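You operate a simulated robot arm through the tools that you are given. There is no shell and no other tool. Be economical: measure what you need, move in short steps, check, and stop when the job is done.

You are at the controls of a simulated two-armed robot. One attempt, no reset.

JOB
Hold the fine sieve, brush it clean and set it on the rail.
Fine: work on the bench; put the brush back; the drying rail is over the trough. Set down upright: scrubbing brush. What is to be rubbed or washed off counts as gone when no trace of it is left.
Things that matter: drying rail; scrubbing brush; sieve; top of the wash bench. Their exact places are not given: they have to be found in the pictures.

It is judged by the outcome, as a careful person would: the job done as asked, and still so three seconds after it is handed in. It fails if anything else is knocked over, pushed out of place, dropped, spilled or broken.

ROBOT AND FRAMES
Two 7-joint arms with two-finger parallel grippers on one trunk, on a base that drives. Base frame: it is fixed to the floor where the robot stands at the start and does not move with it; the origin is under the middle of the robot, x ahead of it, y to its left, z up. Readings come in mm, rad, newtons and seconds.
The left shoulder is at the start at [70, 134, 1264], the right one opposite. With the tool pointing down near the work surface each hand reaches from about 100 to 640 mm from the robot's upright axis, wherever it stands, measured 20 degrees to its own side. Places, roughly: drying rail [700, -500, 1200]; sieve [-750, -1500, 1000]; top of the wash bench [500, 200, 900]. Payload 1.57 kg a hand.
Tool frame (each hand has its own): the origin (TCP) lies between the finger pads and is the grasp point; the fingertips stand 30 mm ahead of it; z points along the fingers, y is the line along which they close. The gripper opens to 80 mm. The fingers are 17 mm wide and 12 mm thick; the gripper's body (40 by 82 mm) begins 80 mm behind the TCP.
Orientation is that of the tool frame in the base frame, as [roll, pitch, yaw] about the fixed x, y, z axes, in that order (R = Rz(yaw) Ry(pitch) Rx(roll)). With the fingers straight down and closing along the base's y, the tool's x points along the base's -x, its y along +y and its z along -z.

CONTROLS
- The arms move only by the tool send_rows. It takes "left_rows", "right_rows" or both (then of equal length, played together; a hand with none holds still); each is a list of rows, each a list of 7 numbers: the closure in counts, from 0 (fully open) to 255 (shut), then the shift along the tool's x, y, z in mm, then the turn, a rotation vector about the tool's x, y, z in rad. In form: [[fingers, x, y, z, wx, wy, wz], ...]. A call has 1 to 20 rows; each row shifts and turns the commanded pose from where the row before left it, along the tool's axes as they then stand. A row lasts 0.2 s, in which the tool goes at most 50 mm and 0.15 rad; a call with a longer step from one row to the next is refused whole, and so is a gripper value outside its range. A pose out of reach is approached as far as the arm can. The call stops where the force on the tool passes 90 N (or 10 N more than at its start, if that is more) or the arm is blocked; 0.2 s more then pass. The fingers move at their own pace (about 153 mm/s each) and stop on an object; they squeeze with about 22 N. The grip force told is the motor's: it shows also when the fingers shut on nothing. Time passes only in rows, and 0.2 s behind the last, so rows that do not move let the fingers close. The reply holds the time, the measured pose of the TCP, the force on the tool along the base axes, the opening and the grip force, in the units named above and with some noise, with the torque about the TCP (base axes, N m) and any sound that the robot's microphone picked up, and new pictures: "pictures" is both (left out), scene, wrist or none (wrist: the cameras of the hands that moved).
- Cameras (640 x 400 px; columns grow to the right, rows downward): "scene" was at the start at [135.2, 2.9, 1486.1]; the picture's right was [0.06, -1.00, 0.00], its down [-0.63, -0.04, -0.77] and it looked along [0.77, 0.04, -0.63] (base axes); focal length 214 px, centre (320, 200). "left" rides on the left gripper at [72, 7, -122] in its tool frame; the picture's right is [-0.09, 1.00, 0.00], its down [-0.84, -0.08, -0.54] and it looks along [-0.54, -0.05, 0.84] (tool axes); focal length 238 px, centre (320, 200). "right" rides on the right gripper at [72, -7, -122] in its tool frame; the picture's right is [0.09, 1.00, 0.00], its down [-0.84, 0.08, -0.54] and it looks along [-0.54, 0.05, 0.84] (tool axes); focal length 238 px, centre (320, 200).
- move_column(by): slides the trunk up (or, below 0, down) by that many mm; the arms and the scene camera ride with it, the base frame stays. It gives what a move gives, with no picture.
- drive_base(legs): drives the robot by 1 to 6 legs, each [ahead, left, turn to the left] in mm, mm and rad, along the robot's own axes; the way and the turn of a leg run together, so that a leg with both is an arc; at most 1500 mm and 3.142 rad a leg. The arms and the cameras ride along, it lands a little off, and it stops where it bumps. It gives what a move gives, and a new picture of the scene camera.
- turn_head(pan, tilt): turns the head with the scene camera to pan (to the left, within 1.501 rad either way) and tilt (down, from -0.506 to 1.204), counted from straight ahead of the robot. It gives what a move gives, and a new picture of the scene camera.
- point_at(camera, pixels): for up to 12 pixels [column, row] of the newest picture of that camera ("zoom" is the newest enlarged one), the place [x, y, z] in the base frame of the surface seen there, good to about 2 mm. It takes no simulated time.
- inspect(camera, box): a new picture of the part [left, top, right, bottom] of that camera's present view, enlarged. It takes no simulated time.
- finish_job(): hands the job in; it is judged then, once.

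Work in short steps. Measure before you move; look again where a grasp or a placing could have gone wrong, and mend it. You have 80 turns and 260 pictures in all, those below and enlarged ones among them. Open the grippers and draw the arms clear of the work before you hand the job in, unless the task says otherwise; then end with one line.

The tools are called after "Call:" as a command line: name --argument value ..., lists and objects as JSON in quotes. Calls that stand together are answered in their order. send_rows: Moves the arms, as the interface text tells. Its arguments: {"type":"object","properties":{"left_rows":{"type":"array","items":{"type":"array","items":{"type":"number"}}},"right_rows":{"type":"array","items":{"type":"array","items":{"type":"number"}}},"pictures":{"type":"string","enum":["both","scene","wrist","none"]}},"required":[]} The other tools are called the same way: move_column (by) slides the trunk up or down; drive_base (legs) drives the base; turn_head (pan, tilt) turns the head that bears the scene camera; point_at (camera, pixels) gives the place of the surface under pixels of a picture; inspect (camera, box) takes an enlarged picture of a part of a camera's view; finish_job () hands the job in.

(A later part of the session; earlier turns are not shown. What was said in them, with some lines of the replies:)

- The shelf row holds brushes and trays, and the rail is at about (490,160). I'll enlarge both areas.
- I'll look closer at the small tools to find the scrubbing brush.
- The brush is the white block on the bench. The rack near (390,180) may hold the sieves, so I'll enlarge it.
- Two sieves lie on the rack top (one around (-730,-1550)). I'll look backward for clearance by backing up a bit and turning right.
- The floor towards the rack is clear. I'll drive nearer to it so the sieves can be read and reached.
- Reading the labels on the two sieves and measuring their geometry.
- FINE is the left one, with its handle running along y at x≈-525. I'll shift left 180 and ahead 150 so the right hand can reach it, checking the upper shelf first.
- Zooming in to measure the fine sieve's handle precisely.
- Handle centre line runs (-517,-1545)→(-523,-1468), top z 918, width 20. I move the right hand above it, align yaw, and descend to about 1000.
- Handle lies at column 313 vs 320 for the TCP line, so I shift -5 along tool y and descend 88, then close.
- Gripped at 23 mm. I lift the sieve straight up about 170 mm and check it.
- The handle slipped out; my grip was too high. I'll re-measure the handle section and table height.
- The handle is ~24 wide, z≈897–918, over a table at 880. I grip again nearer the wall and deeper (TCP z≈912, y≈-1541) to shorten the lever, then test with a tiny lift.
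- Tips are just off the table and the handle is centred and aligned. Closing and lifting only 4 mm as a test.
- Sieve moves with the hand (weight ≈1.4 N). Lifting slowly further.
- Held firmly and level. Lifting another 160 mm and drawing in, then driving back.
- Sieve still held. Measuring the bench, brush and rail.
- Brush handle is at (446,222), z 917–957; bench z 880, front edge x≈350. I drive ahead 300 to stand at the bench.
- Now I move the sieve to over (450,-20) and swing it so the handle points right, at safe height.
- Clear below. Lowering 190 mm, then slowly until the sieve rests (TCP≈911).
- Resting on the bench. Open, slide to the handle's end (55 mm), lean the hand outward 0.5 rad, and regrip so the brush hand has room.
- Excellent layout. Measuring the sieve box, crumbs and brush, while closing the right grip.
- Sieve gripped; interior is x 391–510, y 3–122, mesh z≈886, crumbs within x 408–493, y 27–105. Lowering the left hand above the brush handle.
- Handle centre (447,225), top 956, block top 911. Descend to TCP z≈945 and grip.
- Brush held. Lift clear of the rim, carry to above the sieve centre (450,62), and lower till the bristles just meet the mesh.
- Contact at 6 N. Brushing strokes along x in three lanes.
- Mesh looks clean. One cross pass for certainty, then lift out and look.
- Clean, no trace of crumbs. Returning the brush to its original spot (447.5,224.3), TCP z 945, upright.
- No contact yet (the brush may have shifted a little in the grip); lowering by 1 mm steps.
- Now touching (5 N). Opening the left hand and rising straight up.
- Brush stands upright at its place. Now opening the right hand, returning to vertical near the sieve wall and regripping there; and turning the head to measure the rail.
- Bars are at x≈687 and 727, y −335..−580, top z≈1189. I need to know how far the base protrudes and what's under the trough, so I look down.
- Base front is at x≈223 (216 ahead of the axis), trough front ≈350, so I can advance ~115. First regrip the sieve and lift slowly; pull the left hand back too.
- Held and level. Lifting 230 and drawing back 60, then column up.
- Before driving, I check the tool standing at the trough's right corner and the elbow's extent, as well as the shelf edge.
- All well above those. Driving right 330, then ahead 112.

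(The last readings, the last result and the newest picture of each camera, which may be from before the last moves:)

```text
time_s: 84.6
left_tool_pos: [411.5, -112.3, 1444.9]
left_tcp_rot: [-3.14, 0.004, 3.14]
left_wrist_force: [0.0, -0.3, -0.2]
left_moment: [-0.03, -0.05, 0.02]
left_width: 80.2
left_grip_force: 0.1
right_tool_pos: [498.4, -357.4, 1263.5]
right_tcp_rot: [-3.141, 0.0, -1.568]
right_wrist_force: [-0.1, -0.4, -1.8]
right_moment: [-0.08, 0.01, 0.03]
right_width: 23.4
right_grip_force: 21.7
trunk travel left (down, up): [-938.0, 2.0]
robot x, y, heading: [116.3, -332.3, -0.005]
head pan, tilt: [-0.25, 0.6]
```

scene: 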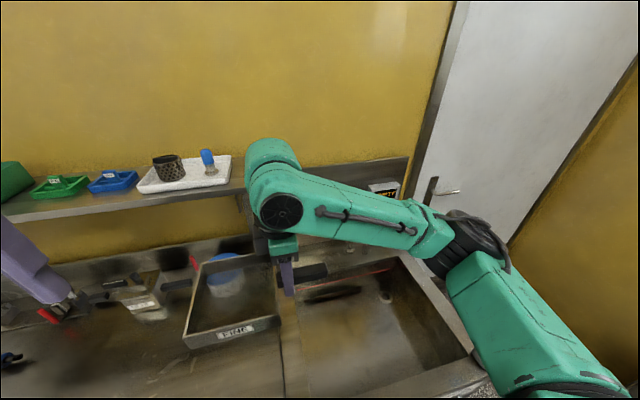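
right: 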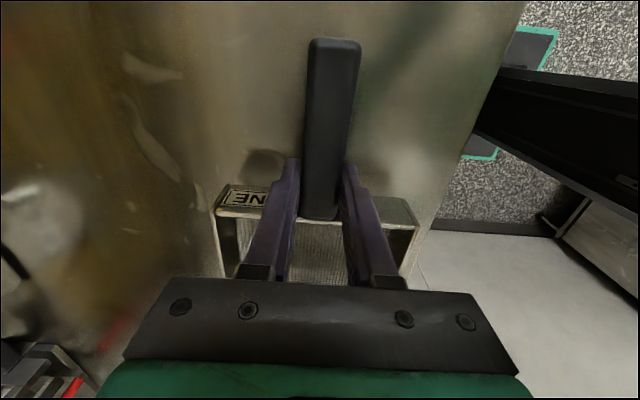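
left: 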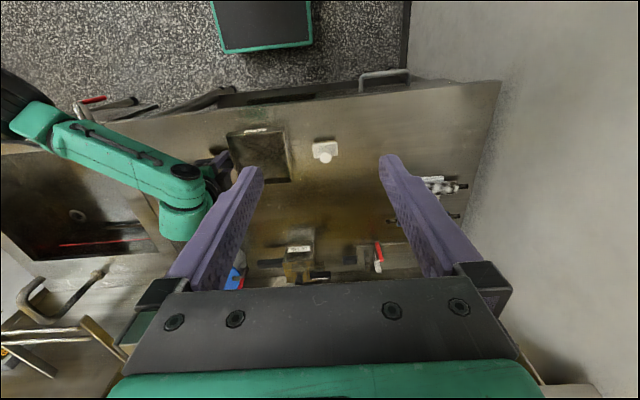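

Measuring shelf edge near the rail, then moving the sieve right 148 and partly forward at z 1263 (above the bars).

Call:
point_at --camera "scene" --pixels '[[150, 208], [240, 190], [410, 160], [330, 170], [383, 187], [347, 247]]'

Call:
send_rows --right_rows '[[255, 30, 0, 0, 0, 0, 0], [255, 40, 0, 0, 0, 0, 0], [255, 40, 0, 0, 0, 0, 0], [255, 38, 0, 0, 0, 0, 0], [255, 0, -25, 0, 0, 0, 0], [255, 0, -30, 0, 0, 0, 0], [255, 0, -30, 0, 0, 0, 0], [255, 0, 0, 0, 0, 0, 0]]'

```text
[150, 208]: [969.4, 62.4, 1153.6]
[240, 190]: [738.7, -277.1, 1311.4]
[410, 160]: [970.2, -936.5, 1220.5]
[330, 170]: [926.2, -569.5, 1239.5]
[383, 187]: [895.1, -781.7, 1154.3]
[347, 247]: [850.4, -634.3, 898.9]
```

```text
time_s: 86.4
left_tool_pos: [414.8, -112.0, 1445.1]
left_tcp_rot: [3.141, 0.0, 3.14]
left_wrist_force: [-0.2, -0.1, 0.1]
left_moment: [-0.02, -0.01, 0.02]
left_width: 80.2
left_grip_force: 0.1
right_tool_pos: [585.1, -504.9, 1262.7]
right_tcp_rot: [-3.142, 0.002, -1.567]
right_wrist_force: [-0.2, 0.1, -1.1]
right_moment: [-0.09, 0.03, -0.02]
right_width: 24.0
right_grip_force: 22.4
trunk travel left (down, up): [-938.0, 2.0]
robot x, y, heading: [117.6, -334.5, -0.004]
head pan, tilt: [-0.25, 0.6]
```

scene: 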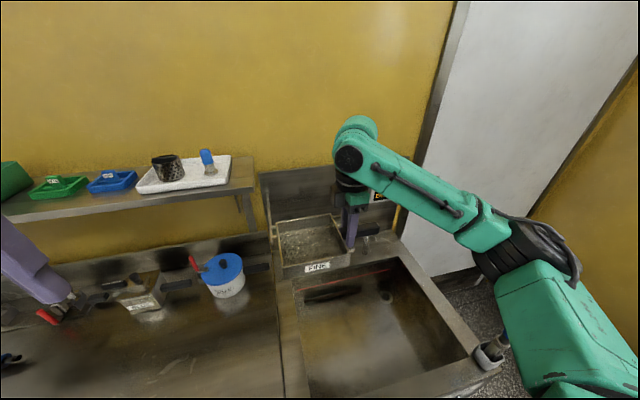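
right: 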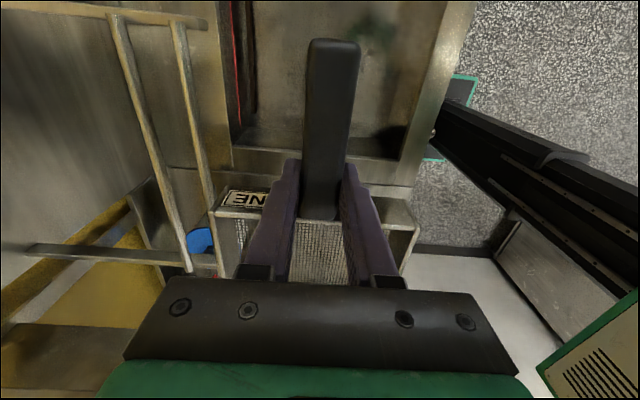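

Rail is ahead; shelf ends left of the sieve. Moving 122 forward, still above the bars.

Call:
send_rows --right_rows '[[255, 0, -30, 0, 0, 0, 0], [255, 0, -30, 0, 0, 0, 0], [255, 0, -30, 0, 0, 0, 0], [255, 0, -32, 0, 0, 0, 0], [255, 0, 0, 0, 0, 0, 0], [255, 0, 0, 0, 0, 0, 0]]'

Call:
inspect --camera "scene" --box '[250, 150, 410, 250]'

```text
time_s: 87.8
left_tool_pos: [415.1, -113.9, 1444.5]
left_tcp_rot: [3.141, 0.002, 3.139]
left_wrist_force: [-0.9, -0.7, -0.8]
left_moment: [0.03, -0.01, -0.03]
left_width: 80.2
left_grip_force: 0.1
right_tool_pos: [708.7, -505.8, 1263.9]
right_tcp_rot: [3.142, 0.0, -1.567]
right_wrist_force: [-0.4, -0.7, -0.7]
right_moment: [-0.09, 0.0, 0.04]
right_width: 23.5
right_grip_force: 21.7
trunk travel left (down, up): [-938.0, 2.0]
robot x, y, heading: [115.8, -335.5, -0.009]
head pan, tilt: [-0.25, 0.6]
```

scene: 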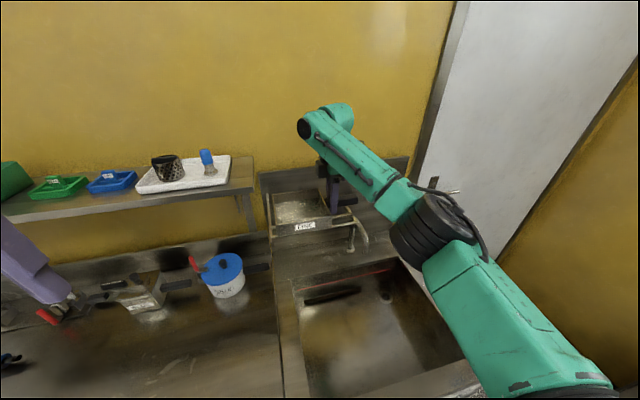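
right: 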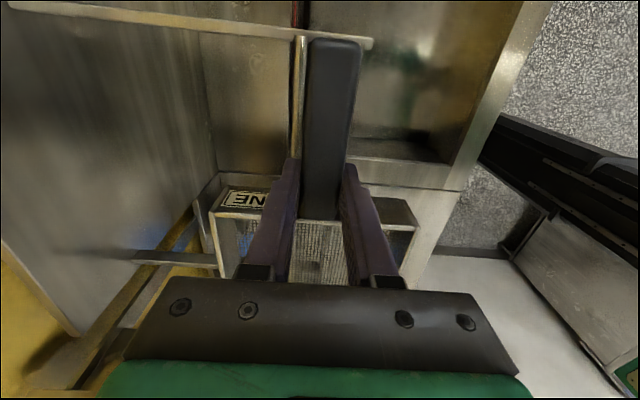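

```text
4.00 times, centred on (330, 200) of scene
```

zoom: 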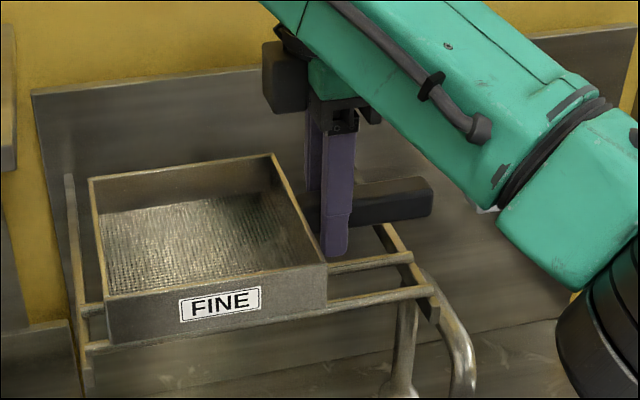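

Sieve is over both bars. Measuring box corners for centring before lowering.

Call:
point_at --camera "zoom" --pixels '[[92, 180], [274, 157], [110, 297], [324, 266], [400, 187], [360, 263], [400, 291], [92, 346], [88, 310], [115, 335], [318, 298]]'

```text
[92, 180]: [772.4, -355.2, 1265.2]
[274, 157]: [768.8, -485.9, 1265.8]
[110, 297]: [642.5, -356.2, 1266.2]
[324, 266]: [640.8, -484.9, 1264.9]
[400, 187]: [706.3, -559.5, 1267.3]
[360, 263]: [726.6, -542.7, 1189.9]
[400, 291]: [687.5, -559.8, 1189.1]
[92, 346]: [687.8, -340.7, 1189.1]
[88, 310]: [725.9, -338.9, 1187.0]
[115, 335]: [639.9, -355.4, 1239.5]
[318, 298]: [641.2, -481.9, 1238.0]
```

Box is centred (x 641–771 on bars 687/727; y −355..−486). Lower 37 mm, then small steps.

Call:
send_rows --right_rows '[[255, 0, 0, 15, 0, 0, 0], [255, 0, 0, 15, 0, 0, 0], [255, 0, 0, 7, 0, 0, 0], [255, 0, 0, 1.5, 0, 0, 0], [255, 0, 0, 1.5, 0, 0, 0], [255, 0, 0, 0, 0, 0, 0]]' --pictures "scene"

Call:
inspect --camera "scene" --box '[250, 160, 394, 250]'

```text
time_s: 89.2
left_tool_pos: [415.4, -112.7, 1444.4]
left_tcp_rot: [3.141, 0.001, 3.139]
left_wrist_force: [0.2, -0.3, -0.3]
left_moment: [0.02, 0.0, -0.02]
left_width: 79.8
left_grip_force: 0.0
right_tool_pos: [709.4, -503.8, 1222.2]
right_tcp_rot: [3.141, -0.002, -1.567]
right_wrist_force: [1.2, -1.0, 1.1]
right_moment: [-0.03, -0.01, -0.01]
right_width: 23.6
right_grip_force: 21.8
trunk travel left (down, up): [-938.0, 2.0]
robot x, y, heading: [116.4, -331.3, -0.001]
head pan, tilt: [-0.25, 0.6]
```

scene: 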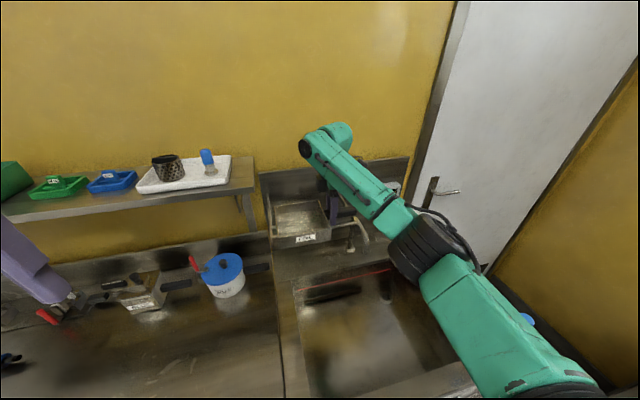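

```text
4.44 times, centred on (322, 205) of scene
```

zoom: 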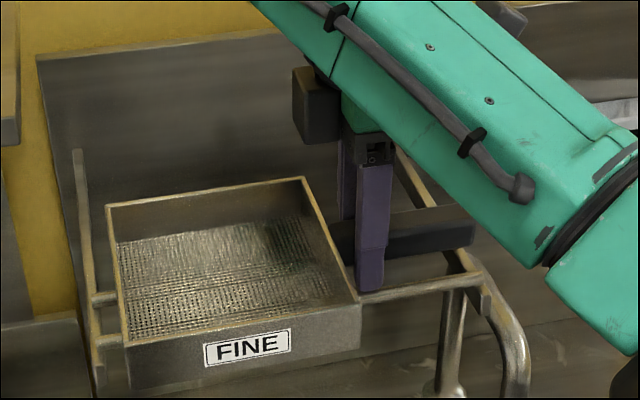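

Light contact begun (fz from −1.5 to +1). One more millimetre and a rim height check (seated would be ≈1223).

Call:
send_rows --right_rows '[[255, 0, 0, 0.8, 0, 0, 0], [255, 0, 0, 0, 0, 0, 0]]' --pictures "none"

Call:
point_at --camera "zoom" --pixels '[[108, 209], [302, 179], [128, 338], [355, 299], [440, 240], [330, 230]]'

```text
time_s: 89.8
left_tool_pos: [414.4, -112.5, 1443.9]
left_tcp_rot: [-3.14, 0.001, 3.139]
left_wrist_force: [-0.8, 0.9, 0.1]
left_moment: [-0.01, -0.01, -0.02]
left_width: 80.0
left_grip_force: 0.1
right_tool_pos: [708.9, -504.9, 1222.9]
right_tcp_rot: [-3.14, -0.001, -1.566]
right_wrist_force: [2.7, -0.6, 9.3]
right_moment: [0.09, 0.07, -0.09]
right_width: 23.6
right_grip_force: 21.9
trunk travel left (down, up): [-938.0, 2.0]
robot x, y, heading: [117.9, -331.6, 0.0]
head pan, tilt: [-0.25, 0.6]
```

```text
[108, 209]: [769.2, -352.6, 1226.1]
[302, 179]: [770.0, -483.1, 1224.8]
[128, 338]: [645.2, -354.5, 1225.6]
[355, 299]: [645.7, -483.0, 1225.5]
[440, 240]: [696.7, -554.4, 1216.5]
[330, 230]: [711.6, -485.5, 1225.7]
```

Seated level (rim ≈1225 at all corners). Opening the hand and rising straight up.

Call:
send_rows --right_rows '[[120, 0, 0, 0, 0, 0, 0], [60, 0, 0, 0, 0, 0, 0], [60, 0, 0, 0, 0, 0, 0], [60, 0, 0, -10, 0, 0, 0], [60, 0, 0, -20, 0, 0, 0], [60, 0, 0, -30, 0, 0, 0], [60, 0, 0, -30, 0, 0, 0], [60, 0, 0, 0, 0, 0, 0]]'

Call:
inspect --camera "scene" --box '[250, 160, 394, 250]'

```text
time_s: 91.6
left_tool_pos: [416.8, -112.2, 1443.6]
left_tcp_rot: [-3.141, 0.001, 3.14]
left_wrist_force: [0.2, 0.4, -0.1]
left_moment: [0.01, 0.05, -0.04]
left_width: 80.2
left_grip_force: 0.1
right_tool_pos: [706.6, -505.4, 1310.7]
right_tcp_rot: [3.141, -0.001, -1.567]
right_wrist_force: [-0.1, -0.4, -0.1]
right_moment: [0.02, -0.01, -0.01]
right_width: 61.3
right_grip_force: 0.0
trunk travel left (down, up): [-938.0, 2.0]
robot x, y, heading: [117.5, -332.3, -0.002]
head pan, tilt: [-0.25, 0.6]
```

scene: 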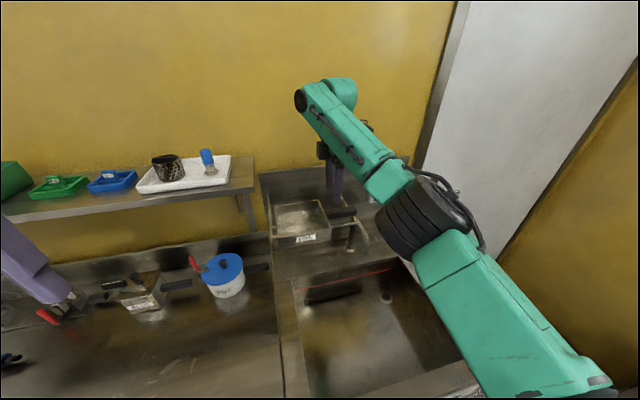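
right: 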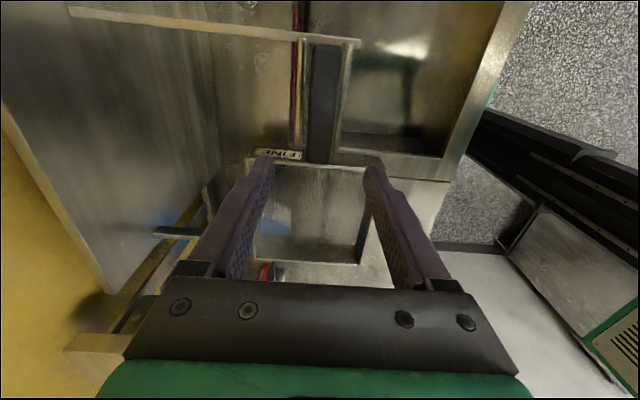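

```text
4.44 times, centred on (322, 205) of scene
```

zoom: 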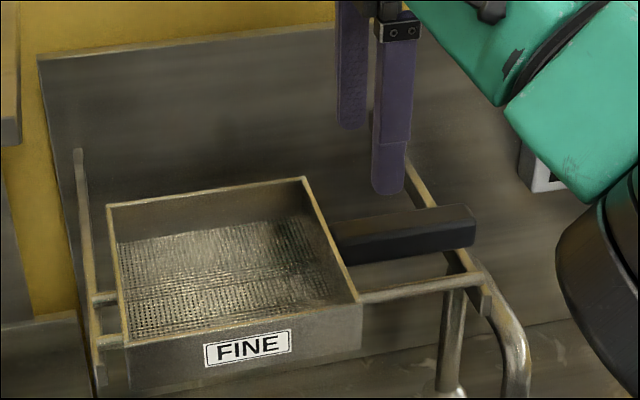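

Sieve rests stably on both bars. Retracting the hand toward the robot, then backing the base away and checking everything.

Call:
send_rows --right_rows '[[0, 0, 0, -20, 0, 0, 0], [0, 0, 30, 0, 0, 0, 0], [0, 0, 40, 0, 0, 0, 0], [0, 0, 40, 0, 0, 0, 0], [0, 0, 40, 0, 0, 0, 0], [0, 0, 40, 0, 0, 0, 0], [0, 0, 40, 0, 0, 0, 0], [0, 0, 0, 0, 0, 0, 0]]' --pictures "none"

Call:
drive_base --legs '[[-250, 0, 0]]'

Call:
turn_head --pan 0.0 --tilt 0.6

Call:
inspect --camera "scene" --box '[0, 80, 480, 380]'

```text
time_s: 93.4
left_tool_pos: [415.6, -111.0, 1442.9]
left_tcp_rot: [-3.138, 0.001, 3.14]
left_wrist_force: [-0.3, 0.3, 0.2]
left_moment: [0.0, 0.01, -0.02]
left_width: 79.7
left_grip_force: 0.1
right_tool_pos: [480.7, -505.2, 1331.6]
right_tcp_rot: [-3.141, -0.001, -1.57]
right_wrist_force: [0.5, 0.3, -0.4]
right_moment: [0.02, 0.02, 0.06]
right_width: 79.9
right_grip_force: 0.1
trunk travel left (down, up): [-938.0, 2.0]
robot x, y, heading: [116.5, -331.3, -0.003]
head pan, tilt: [-0.25, 0.6]
```

```text
time_s: 95.2
left_tool_pos: [170.7, -113.9, 1441.3]
left_tcp_rot: [-3.141, -0.002, 3.135]
left_wrist_force: [0.4, 0.6, -0.2]
left_moment: [-0.02, 0.05, -0.01]
left_width: 79.8
left_grip_force: 0.0
right_tool_pos: [233.0, -507.3, 1330.1]
right_tcp_rot: [3.139, -0.002, -1.573]
right_wrist_force: [0.1, -0.3, 0.4]
right_moment: [-0.01, 0.05, 0.0]
right_width: 80.0
right_grip_force: 0.1
trunk travel left (down, up): [-938.0, 2.0]
robot x, y, heading: [-132.9, -330.5, -0.008]
head pan, tilt: [-0.25, 0.6]
```

scene: 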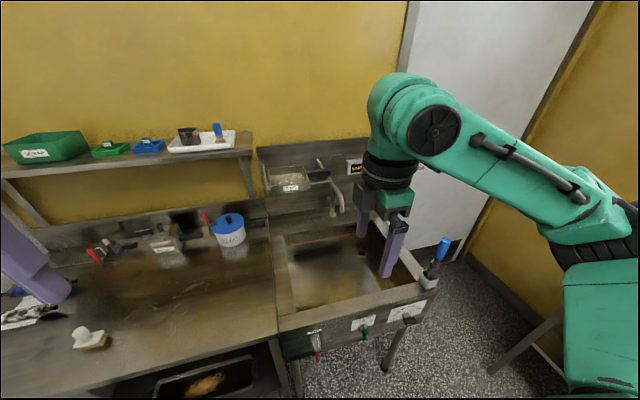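

```text
time_s: 96.0
left_tool_pos: [166.4, -111.9, 1444.1]
left_tcp_rot: [3.141, 0.001, 3.134]
left_wrist_force: [-0.1, 0.0, 0.4]
left_moment: [-0.02, -0.04, 0.02]
left_width: 80.0
left_grip_force: 0.1
right_tool_pos: [230.0, -506.4, 1332.2]
right_tcp_rot: [-3.14, -0.002, -1.573]
right_wrist_force: [0.6, 0.8, -0.2]
right_moment: [0.02, -0.02, 0.01]
right_width: 79.7
right_grip_force: 0.0
trunk travel left (down, up): [-938.0, 2.0]
robot x, y, heading: [-135.0, -331.7, -0.014]
head pan, tilt: [0.0, 0.6]
```

scene: 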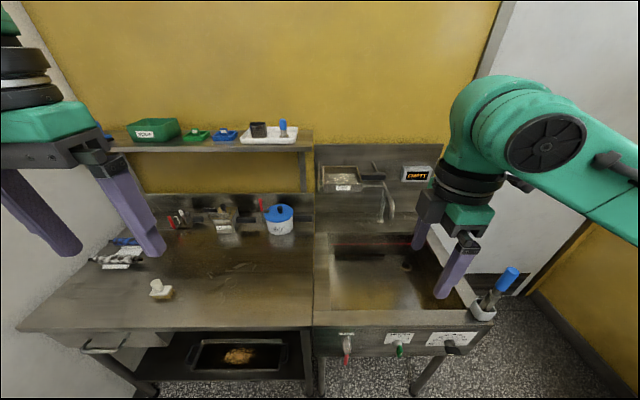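

```text
1.33 times, centred on (240, 230) of scene
```

zoom: 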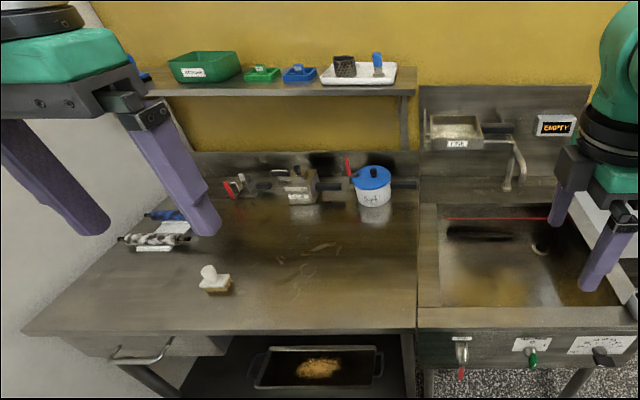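

One last close look at the sieve for traces.

Call:
inspect --camera "scene" --box '[310, 155, 390, 205]'

Call:
inspect --camera "scene" --box '[130, 265, 210, 315]'

```text
8.00 times, centred on (350, 180) of scene
```

zoom: 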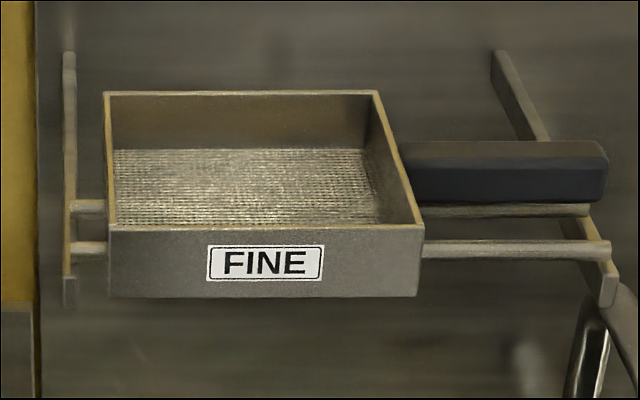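

```text
8.00 times, centred on (170, 290) of scene
```

zoom: 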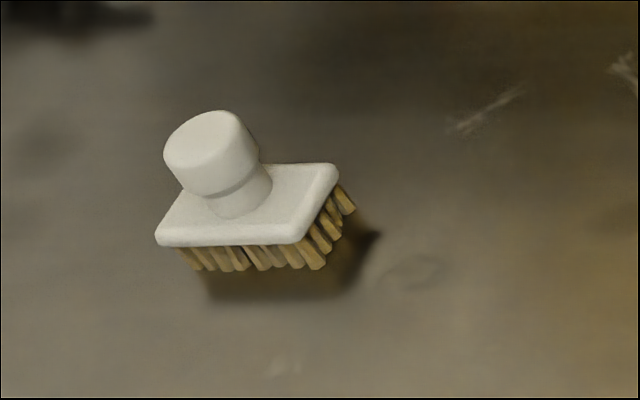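

The sieve is clean and level on the rail, the brush is upright in its place, and both hands are open and clear. Handing in.

Call:
finish_job

```text
The job is handed in.
```

The fine sieve was held and brushed clean on the bench, and now sits level on the drying rail. The scrubbing brush is back upright in its place. On the first lift the sieve slipped out of the right gripper while still on its rack, with no visible damage, and I regripped it.
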